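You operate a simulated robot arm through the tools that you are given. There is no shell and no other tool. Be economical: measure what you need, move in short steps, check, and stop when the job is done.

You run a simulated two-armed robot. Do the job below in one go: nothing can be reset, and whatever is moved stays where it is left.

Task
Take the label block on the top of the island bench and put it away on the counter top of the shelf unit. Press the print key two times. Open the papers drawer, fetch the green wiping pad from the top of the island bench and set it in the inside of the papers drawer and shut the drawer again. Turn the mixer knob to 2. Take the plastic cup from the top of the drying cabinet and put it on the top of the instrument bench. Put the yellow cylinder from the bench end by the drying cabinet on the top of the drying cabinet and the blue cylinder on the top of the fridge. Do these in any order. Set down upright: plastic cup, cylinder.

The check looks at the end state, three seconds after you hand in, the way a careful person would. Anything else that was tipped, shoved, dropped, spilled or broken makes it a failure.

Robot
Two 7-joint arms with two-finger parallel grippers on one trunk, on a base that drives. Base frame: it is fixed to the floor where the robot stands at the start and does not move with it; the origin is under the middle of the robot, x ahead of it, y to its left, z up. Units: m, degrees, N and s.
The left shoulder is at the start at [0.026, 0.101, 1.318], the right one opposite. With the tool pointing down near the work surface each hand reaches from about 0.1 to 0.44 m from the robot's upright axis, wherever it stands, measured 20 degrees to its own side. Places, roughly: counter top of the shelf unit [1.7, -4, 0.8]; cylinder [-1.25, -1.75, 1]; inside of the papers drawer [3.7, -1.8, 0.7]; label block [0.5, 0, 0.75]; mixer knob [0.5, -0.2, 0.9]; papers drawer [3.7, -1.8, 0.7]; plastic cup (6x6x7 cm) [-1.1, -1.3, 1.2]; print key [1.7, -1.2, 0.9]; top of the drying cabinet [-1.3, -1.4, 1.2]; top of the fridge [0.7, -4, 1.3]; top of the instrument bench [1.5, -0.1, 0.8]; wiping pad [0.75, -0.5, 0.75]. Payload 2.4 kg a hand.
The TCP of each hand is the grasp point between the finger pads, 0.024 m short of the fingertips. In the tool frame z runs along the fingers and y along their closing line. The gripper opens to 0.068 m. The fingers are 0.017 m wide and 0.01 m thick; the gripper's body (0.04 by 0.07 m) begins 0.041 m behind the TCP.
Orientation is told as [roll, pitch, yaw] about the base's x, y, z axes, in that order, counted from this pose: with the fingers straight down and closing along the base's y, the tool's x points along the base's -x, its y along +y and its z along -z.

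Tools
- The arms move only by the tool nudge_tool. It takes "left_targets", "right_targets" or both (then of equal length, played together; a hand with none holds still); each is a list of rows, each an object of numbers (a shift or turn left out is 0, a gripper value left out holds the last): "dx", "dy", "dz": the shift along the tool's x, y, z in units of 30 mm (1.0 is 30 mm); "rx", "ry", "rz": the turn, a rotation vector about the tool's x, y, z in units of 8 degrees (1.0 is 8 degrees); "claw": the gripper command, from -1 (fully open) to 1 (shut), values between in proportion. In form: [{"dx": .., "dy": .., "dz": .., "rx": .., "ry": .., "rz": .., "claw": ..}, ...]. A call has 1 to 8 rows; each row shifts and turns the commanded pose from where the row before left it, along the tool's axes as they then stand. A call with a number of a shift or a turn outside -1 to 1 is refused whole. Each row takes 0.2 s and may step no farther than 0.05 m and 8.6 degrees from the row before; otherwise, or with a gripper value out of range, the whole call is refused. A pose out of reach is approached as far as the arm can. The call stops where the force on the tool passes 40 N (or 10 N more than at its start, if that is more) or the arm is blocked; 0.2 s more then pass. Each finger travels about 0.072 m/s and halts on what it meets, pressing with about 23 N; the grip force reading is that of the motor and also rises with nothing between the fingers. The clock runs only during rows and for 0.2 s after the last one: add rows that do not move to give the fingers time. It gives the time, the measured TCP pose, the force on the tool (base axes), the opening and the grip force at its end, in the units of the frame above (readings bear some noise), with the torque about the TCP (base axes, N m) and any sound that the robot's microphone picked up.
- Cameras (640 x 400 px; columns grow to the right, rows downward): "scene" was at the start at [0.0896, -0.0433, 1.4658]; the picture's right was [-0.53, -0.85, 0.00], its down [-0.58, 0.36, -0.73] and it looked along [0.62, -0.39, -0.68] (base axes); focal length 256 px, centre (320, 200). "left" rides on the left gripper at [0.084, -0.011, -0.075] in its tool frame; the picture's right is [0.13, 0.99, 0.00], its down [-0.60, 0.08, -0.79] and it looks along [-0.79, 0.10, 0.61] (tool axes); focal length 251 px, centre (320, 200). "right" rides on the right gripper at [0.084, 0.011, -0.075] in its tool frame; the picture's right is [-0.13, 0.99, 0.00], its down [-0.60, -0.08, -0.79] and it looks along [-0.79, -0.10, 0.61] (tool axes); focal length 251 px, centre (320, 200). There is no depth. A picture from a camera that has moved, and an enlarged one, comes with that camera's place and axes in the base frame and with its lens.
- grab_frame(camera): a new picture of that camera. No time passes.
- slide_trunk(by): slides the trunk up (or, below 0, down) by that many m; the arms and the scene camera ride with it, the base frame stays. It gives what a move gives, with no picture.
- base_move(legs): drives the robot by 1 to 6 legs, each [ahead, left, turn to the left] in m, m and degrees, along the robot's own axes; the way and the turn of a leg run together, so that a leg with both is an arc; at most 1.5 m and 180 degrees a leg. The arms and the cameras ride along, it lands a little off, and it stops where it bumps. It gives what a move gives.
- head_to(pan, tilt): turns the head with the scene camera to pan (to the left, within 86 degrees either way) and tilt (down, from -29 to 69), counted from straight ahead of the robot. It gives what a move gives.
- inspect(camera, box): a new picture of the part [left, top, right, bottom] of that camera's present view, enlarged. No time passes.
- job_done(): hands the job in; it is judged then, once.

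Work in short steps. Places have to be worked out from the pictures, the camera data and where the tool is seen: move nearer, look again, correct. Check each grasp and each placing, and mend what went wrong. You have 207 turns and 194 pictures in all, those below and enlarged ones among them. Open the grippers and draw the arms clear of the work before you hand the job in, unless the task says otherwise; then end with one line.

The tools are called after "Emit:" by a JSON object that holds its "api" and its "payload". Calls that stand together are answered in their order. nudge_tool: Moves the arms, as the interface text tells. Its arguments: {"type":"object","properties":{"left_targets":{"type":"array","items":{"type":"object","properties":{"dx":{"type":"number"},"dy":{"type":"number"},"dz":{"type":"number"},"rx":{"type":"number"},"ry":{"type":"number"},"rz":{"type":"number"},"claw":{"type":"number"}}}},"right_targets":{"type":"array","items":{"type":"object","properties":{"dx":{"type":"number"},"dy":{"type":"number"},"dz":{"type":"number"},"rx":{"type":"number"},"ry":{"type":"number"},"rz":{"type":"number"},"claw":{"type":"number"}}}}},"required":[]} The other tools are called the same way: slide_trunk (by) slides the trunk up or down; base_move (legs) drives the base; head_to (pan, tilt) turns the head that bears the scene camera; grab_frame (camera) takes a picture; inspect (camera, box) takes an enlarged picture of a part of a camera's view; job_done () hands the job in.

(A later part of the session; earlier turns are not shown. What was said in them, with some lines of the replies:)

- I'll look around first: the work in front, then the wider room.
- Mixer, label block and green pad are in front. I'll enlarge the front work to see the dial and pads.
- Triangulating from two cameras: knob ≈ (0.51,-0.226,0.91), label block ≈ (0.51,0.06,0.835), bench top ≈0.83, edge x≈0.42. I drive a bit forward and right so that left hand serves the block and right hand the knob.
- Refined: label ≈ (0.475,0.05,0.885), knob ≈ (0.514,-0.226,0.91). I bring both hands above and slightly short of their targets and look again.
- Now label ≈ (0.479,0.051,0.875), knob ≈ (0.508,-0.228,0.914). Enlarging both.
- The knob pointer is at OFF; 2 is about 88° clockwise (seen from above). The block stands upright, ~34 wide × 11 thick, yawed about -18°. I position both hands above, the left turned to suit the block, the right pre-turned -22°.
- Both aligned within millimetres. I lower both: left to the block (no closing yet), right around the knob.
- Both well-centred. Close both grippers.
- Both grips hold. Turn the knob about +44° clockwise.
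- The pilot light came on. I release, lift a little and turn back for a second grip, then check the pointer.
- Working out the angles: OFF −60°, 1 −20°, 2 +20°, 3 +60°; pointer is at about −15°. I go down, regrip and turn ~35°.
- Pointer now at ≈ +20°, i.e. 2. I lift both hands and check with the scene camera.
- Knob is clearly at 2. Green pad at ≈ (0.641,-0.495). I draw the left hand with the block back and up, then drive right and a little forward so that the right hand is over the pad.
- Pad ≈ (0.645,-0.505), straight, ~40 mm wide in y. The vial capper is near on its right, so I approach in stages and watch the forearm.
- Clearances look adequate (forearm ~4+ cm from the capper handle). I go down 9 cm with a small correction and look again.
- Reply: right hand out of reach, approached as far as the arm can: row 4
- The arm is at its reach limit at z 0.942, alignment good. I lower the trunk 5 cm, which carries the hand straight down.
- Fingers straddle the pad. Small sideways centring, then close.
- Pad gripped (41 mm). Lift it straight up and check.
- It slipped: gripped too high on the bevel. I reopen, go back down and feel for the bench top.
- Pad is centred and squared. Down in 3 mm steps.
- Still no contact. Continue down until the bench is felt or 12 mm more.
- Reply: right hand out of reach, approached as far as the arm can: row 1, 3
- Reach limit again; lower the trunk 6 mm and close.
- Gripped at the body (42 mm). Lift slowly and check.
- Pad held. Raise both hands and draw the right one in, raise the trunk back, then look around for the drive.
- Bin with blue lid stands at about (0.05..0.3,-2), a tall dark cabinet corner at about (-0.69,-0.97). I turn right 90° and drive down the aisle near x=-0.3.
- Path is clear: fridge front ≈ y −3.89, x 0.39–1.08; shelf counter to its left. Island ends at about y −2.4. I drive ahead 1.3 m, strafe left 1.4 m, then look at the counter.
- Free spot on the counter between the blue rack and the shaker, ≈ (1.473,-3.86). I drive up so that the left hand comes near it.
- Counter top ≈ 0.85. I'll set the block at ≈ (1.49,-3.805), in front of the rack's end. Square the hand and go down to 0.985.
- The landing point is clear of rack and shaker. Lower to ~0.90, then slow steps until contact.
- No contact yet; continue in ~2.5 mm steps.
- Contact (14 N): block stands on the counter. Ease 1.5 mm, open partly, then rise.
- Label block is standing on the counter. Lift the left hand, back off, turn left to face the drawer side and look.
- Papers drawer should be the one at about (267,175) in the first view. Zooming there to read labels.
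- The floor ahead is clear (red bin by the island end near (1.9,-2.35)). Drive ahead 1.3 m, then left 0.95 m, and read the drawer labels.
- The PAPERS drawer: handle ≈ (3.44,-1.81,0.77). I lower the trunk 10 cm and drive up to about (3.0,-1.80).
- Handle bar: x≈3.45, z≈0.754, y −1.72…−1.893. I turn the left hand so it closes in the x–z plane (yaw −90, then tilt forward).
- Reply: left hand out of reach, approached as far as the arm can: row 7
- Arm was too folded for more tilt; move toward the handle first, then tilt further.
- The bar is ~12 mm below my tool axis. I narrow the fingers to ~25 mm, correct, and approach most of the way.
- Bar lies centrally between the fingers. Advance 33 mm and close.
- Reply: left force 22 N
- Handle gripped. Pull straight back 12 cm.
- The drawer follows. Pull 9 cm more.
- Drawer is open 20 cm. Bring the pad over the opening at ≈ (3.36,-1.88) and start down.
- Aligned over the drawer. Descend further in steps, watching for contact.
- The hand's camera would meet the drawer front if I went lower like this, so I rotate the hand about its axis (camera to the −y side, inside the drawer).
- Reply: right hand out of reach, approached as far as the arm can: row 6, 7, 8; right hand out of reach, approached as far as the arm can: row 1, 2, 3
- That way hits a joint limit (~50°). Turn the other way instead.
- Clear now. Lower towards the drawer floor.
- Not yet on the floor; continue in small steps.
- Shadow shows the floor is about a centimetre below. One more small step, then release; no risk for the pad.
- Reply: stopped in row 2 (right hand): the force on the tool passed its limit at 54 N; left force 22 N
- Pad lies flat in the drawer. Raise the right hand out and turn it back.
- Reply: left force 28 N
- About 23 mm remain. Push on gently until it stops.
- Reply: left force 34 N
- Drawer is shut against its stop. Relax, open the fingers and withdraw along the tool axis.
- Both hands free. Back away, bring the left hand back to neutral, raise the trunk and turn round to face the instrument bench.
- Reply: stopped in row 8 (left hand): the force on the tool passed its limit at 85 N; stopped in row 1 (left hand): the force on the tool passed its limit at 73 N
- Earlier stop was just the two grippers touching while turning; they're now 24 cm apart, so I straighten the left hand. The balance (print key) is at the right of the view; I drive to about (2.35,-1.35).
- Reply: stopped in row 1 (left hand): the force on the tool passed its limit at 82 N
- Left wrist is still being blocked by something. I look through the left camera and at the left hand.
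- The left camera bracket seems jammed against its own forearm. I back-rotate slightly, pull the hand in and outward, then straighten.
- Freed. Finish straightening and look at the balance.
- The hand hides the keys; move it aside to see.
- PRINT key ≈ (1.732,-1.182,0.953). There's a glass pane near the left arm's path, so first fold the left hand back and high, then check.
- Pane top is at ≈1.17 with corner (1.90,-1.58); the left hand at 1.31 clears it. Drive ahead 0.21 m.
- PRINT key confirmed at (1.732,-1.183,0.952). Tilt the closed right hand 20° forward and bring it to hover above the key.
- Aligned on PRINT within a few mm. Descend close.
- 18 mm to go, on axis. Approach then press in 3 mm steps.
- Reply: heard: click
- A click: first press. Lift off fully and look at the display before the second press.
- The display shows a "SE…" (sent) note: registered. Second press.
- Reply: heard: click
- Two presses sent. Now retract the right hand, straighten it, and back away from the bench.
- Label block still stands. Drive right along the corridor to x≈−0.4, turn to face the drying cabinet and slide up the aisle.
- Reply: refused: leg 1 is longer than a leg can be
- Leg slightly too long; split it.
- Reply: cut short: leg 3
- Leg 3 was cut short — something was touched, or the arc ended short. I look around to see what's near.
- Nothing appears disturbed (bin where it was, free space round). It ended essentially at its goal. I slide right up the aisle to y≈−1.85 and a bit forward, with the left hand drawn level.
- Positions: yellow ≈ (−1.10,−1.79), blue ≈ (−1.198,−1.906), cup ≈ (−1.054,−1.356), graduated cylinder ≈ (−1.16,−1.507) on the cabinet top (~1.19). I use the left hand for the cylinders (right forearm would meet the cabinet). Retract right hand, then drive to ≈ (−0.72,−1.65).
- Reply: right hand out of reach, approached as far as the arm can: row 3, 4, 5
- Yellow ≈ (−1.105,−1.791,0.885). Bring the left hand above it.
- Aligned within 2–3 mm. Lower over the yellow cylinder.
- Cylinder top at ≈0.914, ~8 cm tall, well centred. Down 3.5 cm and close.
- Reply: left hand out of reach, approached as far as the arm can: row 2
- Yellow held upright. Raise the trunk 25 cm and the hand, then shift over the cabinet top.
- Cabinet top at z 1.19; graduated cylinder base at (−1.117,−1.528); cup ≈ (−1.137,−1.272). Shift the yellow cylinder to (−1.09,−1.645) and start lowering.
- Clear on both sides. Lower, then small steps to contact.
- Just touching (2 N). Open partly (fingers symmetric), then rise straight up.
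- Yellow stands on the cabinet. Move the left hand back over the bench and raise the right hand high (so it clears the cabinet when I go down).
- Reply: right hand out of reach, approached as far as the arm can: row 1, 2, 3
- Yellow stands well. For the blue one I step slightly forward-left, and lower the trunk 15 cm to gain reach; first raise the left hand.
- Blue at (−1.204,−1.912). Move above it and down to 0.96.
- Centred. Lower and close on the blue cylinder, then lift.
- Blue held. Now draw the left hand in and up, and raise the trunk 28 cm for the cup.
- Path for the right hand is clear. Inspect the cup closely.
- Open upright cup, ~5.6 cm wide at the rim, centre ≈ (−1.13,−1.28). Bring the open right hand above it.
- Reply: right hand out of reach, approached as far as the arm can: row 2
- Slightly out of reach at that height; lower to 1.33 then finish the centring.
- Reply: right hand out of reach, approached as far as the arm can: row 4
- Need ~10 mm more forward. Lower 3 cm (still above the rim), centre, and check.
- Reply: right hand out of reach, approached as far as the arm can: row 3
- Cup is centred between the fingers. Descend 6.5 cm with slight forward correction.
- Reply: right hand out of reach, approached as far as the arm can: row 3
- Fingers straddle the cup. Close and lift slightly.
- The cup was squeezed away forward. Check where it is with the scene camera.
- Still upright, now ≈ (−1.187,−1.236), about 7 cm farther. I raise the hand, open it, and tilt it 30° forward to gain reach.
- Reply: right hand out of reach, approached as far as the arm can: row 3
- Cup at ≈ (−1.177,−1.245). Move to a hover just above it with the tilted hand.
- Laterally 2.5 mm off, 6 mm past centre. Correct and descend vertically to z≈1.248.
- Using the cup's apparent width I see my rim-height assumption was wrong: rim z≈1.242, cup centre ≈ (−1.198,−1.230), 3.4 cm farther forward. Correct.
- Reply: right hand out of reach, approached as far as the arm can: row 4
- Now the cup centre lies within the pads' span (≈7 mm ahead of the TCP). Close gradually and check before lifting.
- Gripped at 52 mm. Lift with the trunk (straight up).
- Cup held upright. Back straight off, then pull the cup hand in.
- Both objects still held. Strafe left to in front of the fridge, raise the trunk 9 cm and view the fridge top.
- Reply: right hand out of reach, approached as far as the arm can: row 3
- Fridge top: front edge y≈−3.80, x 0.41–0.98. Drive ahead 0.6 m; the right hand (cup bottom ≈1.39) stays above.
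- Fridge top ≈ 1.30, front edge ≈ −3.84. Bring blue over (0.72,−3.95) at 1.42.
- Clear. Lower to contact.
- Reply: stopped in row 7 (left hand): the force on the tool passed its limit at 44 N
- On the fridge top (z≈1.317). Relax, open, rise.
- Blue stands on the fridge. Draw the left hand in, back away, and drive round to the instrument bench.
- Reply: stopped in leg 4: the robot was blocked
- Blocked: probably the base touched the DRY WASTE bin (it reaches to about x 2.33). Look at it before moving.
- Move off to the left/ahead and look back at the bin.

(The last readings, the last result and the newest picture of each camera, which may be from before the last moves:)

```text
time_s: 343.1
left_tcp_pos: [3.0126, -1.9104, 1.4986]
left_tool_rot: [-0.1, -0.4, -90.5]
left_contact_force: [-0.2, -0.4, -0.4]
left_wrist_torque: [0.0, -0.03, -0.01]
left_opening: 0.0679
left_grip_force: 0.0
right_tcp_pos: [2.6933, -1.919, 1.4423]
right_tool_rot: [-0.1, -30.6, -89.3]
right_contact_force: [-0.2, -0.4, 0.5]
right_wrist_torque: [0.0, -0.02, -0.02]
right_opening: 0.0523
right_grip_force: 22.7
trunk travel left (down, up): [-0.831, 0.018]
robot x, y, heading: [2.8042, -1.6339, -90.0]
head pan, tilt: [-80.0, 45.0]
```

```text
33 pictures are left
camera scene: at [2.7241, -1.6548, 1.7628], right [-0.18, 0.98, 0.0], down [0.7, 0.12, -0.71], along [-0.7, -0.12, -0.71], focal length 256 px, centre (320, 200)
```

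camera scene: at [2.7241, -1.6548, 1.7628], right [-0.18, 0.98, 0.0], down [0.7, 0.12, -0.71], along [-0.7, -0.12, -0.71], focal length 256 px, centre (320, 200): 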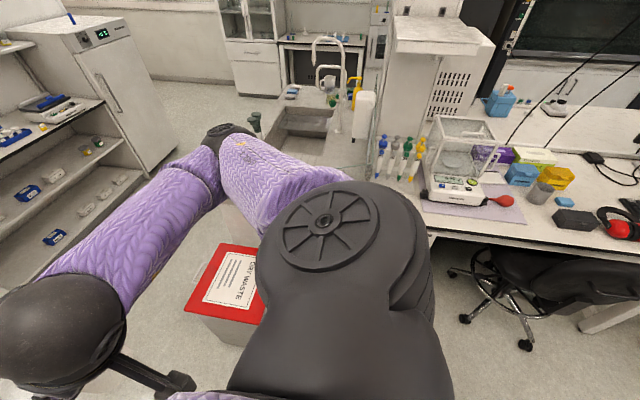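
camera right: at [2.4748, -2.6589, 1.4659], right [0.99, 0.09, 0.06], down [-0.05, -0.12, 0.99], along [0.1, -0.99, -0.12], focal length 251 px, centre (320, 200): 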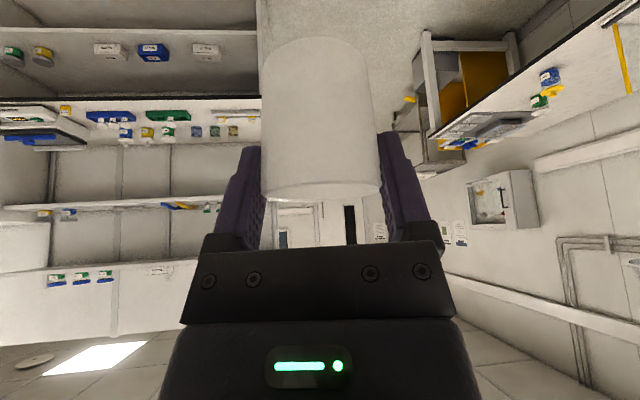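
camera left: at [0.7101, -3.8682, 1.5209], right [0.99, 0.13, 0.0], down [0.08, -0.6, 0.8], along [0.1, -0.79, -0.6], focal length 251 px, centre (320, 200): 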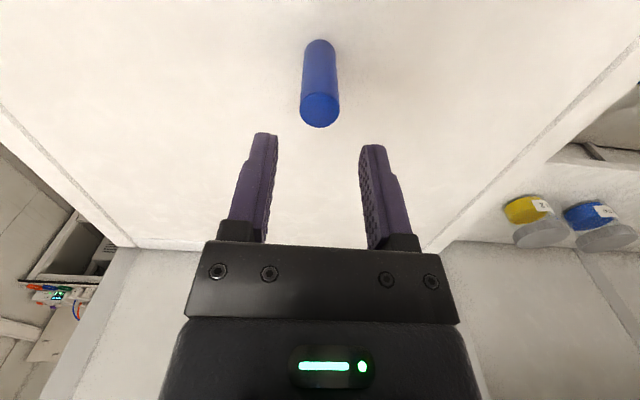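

The bin hasn't measurably moved (corners agree with my earlier sighting). Turn to face the bench, lower the trunk and look for the spot left of the balance mat.

Emit:
{"api": "base_move", "payload": {"legs": [[0, 0, -90], [0.42, -0.1, 0]]}}

Emit:
{"api": "slide_trunk", "payload": {"by": -0.27}}

Emit:
{"api": "head_to", "payload": {"pan": -5, "tilt": 40}}

Emit:
{"api": "grab_frame", "payload": {"camera": "scene"}}

```text
time_s: 349.6
left_tcp_pos: [2.1059, -1.7437, 1.498]
left_tool_rot: [-0.1, -0.3, 179.9]
left_contact_force: [0.4, 0.4, -0.1]
left_wrist_torque: [0.0, 0.01, -0.01]
left_opening: 0.068
left_grip_force: 0.0
right_tcp_pos: [2.0961, -1.4249, 1.4432]
right_tool_rot: [-0.1, -30.6, -179.0]
right_contact_force: [-1.0, 0.0, 0.0]
right_wrist_torque: [-0.02, -0.01, 0.04]
right_opening: 0.0525
right_grip_force: 23.3
trunk travel left (down, up): [-0.831, 0.018]
robot x, y, heading: [2.3863, -1.5337, -179.4]
head pan, tilt: [-80.0, 45.0]
```

```text
time_s: 352.3
left_tcp_pos: [2.1061, -1.7433, 1.2282]
left_tool_rot: [-0.1, -0.4, 180.0]
left_contact_force: [0.1, -1.0, -0.1]
left_wrist_torque: [0.01, 0.02, -0.01]
left_opening: 0.0679
left_grip_force: 0.0
right_tcp_pos: [2.0941, -1.4252, 1.1699]
right_tool_rot: [-0.2, -29.9, -179.0]
right_contact_force: [-0.6, -0.4, -0.8]
right_wrist_torque: [0.02, 0.0, -0.03]
right_opening: 0.0524
right_grip_force: 22.8
trunk travel left (down, up): [-0.561, 0.288]
robot x, y, heading: [2.3842, -1.5319, -179.3]
head pan, tilt: [-80.0, 45.0]
```

```text
time_s: 353.8
left_tcp_pos: [2.1062, -1.7453, 1.2276]
left_tool_rot: [-0.1, -0.4, 180.0]
left_contact_force: [-0.3, 0.0, -0.1]
left_wrist_torque: [-0.02, 0.02, -0.02]
left_opening: 0.0679
left_grip_force: 0.1
right_tcp_pos: [2.0941, -1.4256, 1.1695]
right_tool_rot: [-0.3, -29.8, -178.9]
right_contact_force: [-0.8, -1.0, -0.1]
right_wrist_torque: [-0.02, 0.01, -0.03]
right_opening: 0.0525
right_grip_force: 23.3
trunk travel left (down, up): [-0.561, 0.288]
robot x, y, heading: [2.3857, -1.5342, -179.4]
head pan, tilt: [-5.0, 40.0]
```

```text
32 pictures are left
camera scene: at [2.2854, -1.5255, 1.5], right [0.08, 1.0, 0.0], down [0.64, -0.05, -0.77], along [-0.76, 0.06, -0.64], focal length 256 px, centre (320, 200)
```

scene: 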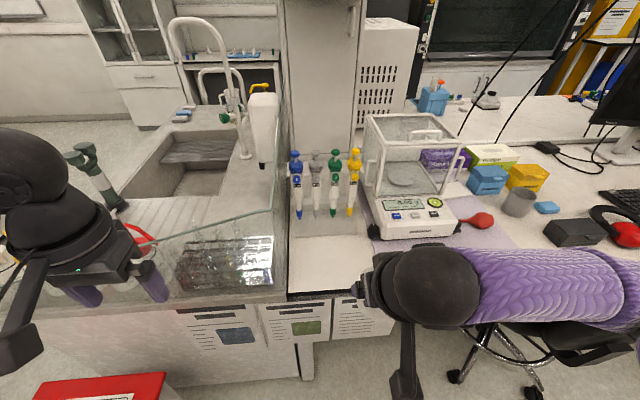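

Target (1.83,−1.42) is free bench between glass corner, pipettes and mat. Move ahead 0.1 m, and bring the cup over it.

Emit:
{"api": "base_move", "payload": {"legs": [[0.1, 0, 0]]}}

Emit:
{"api": "nudge_tool", "payload": {"right_targets": [{"dx": -0.16, "dz": 1}, {"dx": -0.16, "dz": 1}, {"dx": -0.16, "dz": 1}, {"dx": -0.16, "dz": 1}, {"dx": -0.16, "dz": 1}, {"dx": -0.16, "dz": 1}, {"dx": -0.16, "dz": 1}, {"dx": -0.16, "dz": 1}]}}

Emit:
{"api": "grab_frame", "payload": {"camera": "scene"}}

Emit:
{"api": "grab_frame", "payload": {"camera": "right"}}

```text
time_s: 355.0
left_tcp_pos: [2.0039, -1.7454, 1.2268]
left_tool_rot: [-0.1, -0.3, 179.9]
left_contact_force: [0.1, 0.6, -0.4]
left_wrist_torque: [0.01, -0.04, -0.02]
left_opening: 0.0679
left_grip_force: 0.0
right_tcp_pos: [1.9918, -1.4274, 1.1692]
right_tool_rot: [-0.2, -29.9, -178.9]
right_contact_force: [0.1, 0.1, 0.0]
right_wrist_torque: [-0.01, -0.02, -0.03]
right_opening: 0.0526
right_grip_force: 22.9
trunk travel left (down, up): [-0.561, 0.288]
robot x, y, heading: [2.285, -1.5331, -179.6]
head pan, tilt: [-5.0, 40.0]
```

```text
time_s: 356.8
left_tcp_pos: [2.0044, -1.7455, 1.2275]
left_tool_rot: [-0.1, -0.3, 179.9]
left_contact_force: [0.2, 0.5, 0.1]
left_wrist_torque: [0.0, 0.0, 0.02]
left_opening: 0.0682
left_grip_force: 0.1
right_tcp_pos: [1.8413, -1.4301, 0.9801]
right_tool_rot: [-0.1, -29.9, -178.9]
right_contact_force: [-0.2, 0.7, -0.2]
right_wrist_torque: [0.0, 0.01, 0.01]
right_opening: 0.0523
right_grip_force: 22.9
trunk travel left (down, up): [-0.561, 0.288]
robot x, y, heading: [2.284, -1.5353, -179.8]
head pan, tilt: [-5.0, 40.0]
```

```text
31 pictures are left
camera scene: at [2.1848, -1.5269, 1.4999], right [0.08, 1.0, 0.0], down [0.64, -0.05, -0.77], along [-0.76, 0.06, -0.64], focal length 256 px, centre (320, 200)
```

scene: 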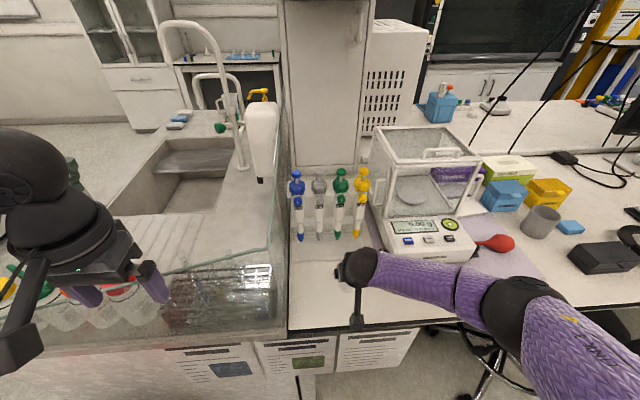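

```text
30 pictures are left
camera right: at [1.9507, -1.4383, 1.004], right [-0.09, -0.99, 0.06], down [-0.13, 0.07, 0.99], along [-0.99, 0.08, -0.14], focal length 251 px, centre (320, 200)
```

right: 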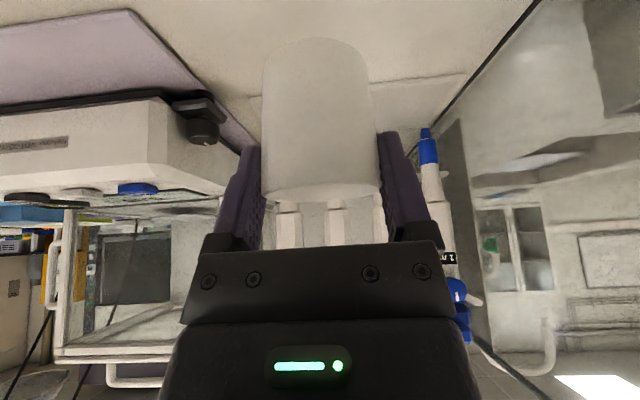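

Good. Lower vertically, then small steps to contact.

Emit:
{"api": "nudge_tool", "payload": {"right_targets": [{"dx": 0.4, "dz": 0.7}, {"dx": 0.4, "dz": 0.7}, {"dx": 0.1, "dz": 0.17}, {"dx": 0.05, "dz": 0.087}, {"dx": 0.05, "dz": 0.087}, {"dx": 0.05, "dz": 0.087}]}}

```text
time_s: 358.2
left_tcp_pos: [2.0079, -1.7449, 1.2269]
left_tool_rot: [-0.1, -0.5, 179.9]
left_contact_force: [-0.1, 0.2, 0.5]
left_wrist_torque: [0.02, 0.01, 0.01]
left_opening: 0.0679
left_grip_force: 0.0
right_tcp_pos: [1.8411, -1.4294, 0.9173]
right_tool_rot: [-0.2, -30.1, -178.9]
right_contact_force: [-0.3, 1.1, -0.7]
right_wrist_torque: [0.01, 0.01, 0.0]
right_opening: 0.0523
right_grip_force: 23.0
trunk travel left (down, up): [-0.561, 0.288]
robot x, y, heading: [2.2817, -1.5318, -179.7]
head pan, tilt: [-5.0, 40.0]
```

Emit:
{"api": "nudge_tool", "payload": {"right_targets": [{"dx": 0.04, "dz": 0.07}, {"dx": 0.04, "dz": 0.07}, {"dx": 0.04, "dz": 0.07}, {"dx": 0.04, "dz": 0.07}, {"dx": 0.04, "dz": 0.07}]}}

Emit:
{"api": "grab_frame", "payload": {"camera": "right"}}

```text
time_s: 359.4
left_tcp_pos: [2.0078, -1.7454, 1.228]
left_tool_rot: [-0.1, -0.4, 179.9]
left_contact_force: [0.0, -0.3, 0.9]
left_wrist_torque: [-0.01, -0.02, -0.04]
left_opening: 0.068
left_grip_force: 0.1
right_tcp_pos: [1.8406, -1.4281, 0.9051]
right_tool_rot: [-0.2, -30.1, -178.9]
right_contact_force: [-0.5, 1.3, 18.0]
right_wrist_torque: [-0.01, 0.17, 0.01]
right_opening: 0.0525
right_grip_force: 23.5
trunk travel left (down, up): [-0.561, 0.288]
robot x, y, heading: [2.2844, -1.5349, -179.4]
head pan, tilt: [-5.0, 40.0]
```

```text
29 pictures are left
camera right: at [1.9505, -1.438, 0.93], right [-0.09, -0.99, 0.06], down [-0.13, 0.07, 0.99], along [-0.99, 0.09, -0.13], focal length 251 px, centre (320, 200)
```

right: 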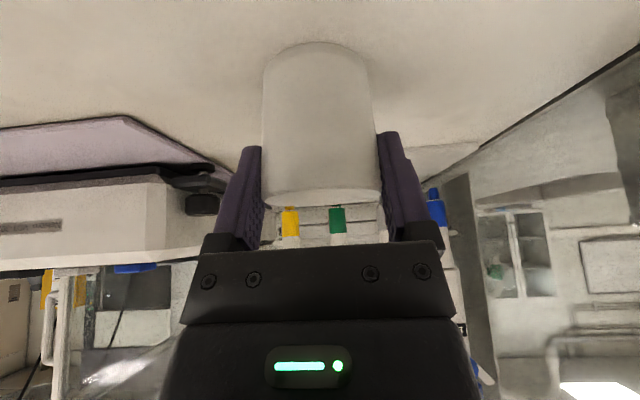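

Standing on the bench (18 N). Relax, open, and retreat along the tool axis.

Emit:
{"api": "nudge_tool", "payload": {"right_targets": [{"dx": -0.03, "dz": -0.05}, {"claw": -0.7}, {"claw": -1}, {"claw": -1}, {"dz": -0.5}, {"dz": -0.8}, {"dz": -0.9}, {"dz": -0.9}]}}

Emit:
{"api": "grab_frame", "payload": {"camera": "right"}}

```text
time_s: 361.2
left_tcp_pos: [2.0065, -1.7449, 1.2282]
left_tool_rot: [0.0, -0.4, 179.9]
left_contact_force: [0.2, 0.1, 0.1]
left_wrist_torque: [-0.01, -0.01, 0.02]
left_opening: 0.0679
left_grip_force: 0.0
right_tcp_pos: [1.8858, -1.4273, 0.9869]
right_tool_rot: [-0.2, -29.9, -179.0]
right_contact_force: [0.7, -0.9, -1.1]
right_wrist_torque: [-0.03, -0.03, -0.03]
right_opening: 0.068
right_grip_force: 0.0
trunk travel left (down, up): [-0.561, 0.288]
robot x, y, heading: [2.2854, -1.5306, -179.3]
head pan, tilt: [-5.0, 40.0]
```

```text
28 pictures are left
camera right: at [1.9958, -1.4363, 1.0115], right [-0.1, -0.99, 0.06], down [-0.13, 0.07, 0.99], along [-0.99, 0.09, -0.13], focal length 251 px, centre (320, 200)
```

right: 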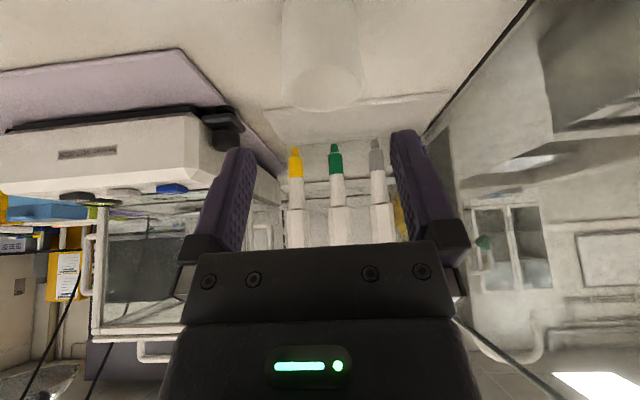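

Emit:
{"api": "nudge_tool", "payload": {"right_targets": [{"dz": -0.9}, {"dz": -0.9}, {"dx": 0.6, "dz": -0.7}, {"dx": 0.6, "dz": -0.7}, {"ry": 0.9}, {"ry": 0.9}, {"ry": 0.9}, {"ry": 0.9}]}}

Emit:
{"api": "base_move", "payload": {"legs": [[-0.3, 0, 0]]}}

Emit:
{"api": "grab_frame", "payload": {"camera": "scene"}}

Emit:
{"api": "inspect", "payload": {"camera": "scene", "box": [280, 130, 460, 280]}}

```text
time_s: 363.0
left_tcp_pos: [2.0061, -1.7458, 1.2281]
left_tool_rot: [-0.1, -0.4, 179.9]
left_contact_force: [0.5, -0.4, 0.4]
left_wrist_torque: [0.0, -0.03, 0.02]
left_opening: 0.068
left_grip_force: 0.0
right_tcp_pos: [1.965, -1.4271, 1.0527]
right_tool_rot: [-0.1, -0.9, -178.9]
right_contact_force: [0.6, 0.6, -0.4]
right_wrist_torque: [0.0, 0.01, -0.01]
right_opening: 0.0679
right_grip_force: 0.1
trunk travel left (down, up): [-0.561, 0.288]
robot x, y, heading: [2.2838, -1.5331, -179.4]
head pan, tilt: [-5.0, 40.0]
```

```text
time_s: 365.0
left_tcp_pos: [2.3072, -1.7428, 1.2277]
left_tool_rot: [-0.1, -0.4, 179.9]
left_contact_force: [0.1, -0.4, 0.5]
left_wrist_torque: [-0.02, 0.01, 0.01]
left_opening: 0.0682
left_grip_force: 0.2
right_tcp_pos: [2.2664, -1.4245, 1.0528]
right_tool_rot: [-0.1, -1.2, -179.0]
right_contact_force: [0.4, 0.5, -0.5]
right_wrist_torque: [0.0, 0.03, 0.0]
right_opening: 0.068
right_grip_force: 0.1
trunk travel left (down, up): [-0.561, 0.288]
robot x, y, heading: [2.5859, -1.5293, -179.7]
head pan, tilt: [-5.0, 40.0]
```

```text
27 pictures are left
camera scene: at [2.4853, -1.5238, 1.5], right [0.08, 1.0, 0.0], down [0.64, -0.05, -0.77], along [-0.76, 0.06, -0.64], focal length 256 px, centre (320, 200)
```

scene: 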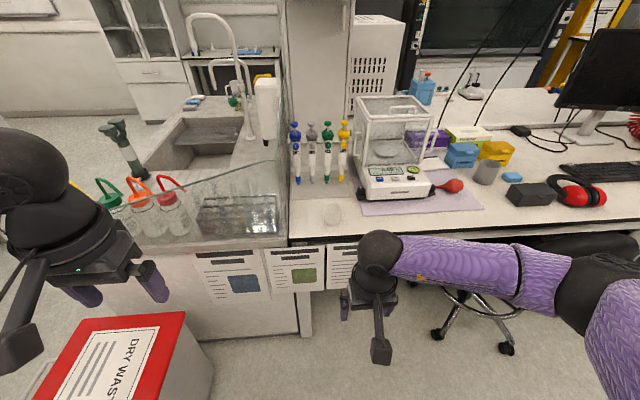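

```text
2.67 times, centred on (370, 205) of scene
camera zoom: at [2.4853, -1.5238, 1.5], right [0.08, 1.0, 0.0], down [0.64, -0.05, -0.77], along [-0.76, 0.06, -0.64], focal length 682 px, centre (187, 187)
```

zoom: 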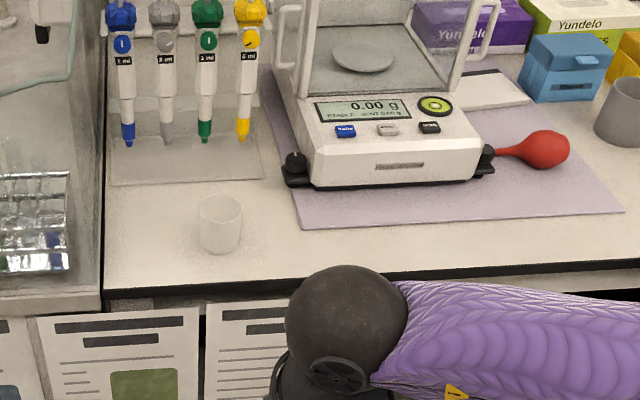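

The cup stands upright on the instrument bench. The other jobs were each checked when I did them, the grippers are open and the arms are clear. Handing in.

Emit:
{"api": "job_done", "payload": {}}

```text
The job is handed in.
```

All seven jobs are done and handed in; the base bumped what I took to be the dry waste bin once and stopped, and afterwards the bin stood upright where it had been, as far as the pictures show.
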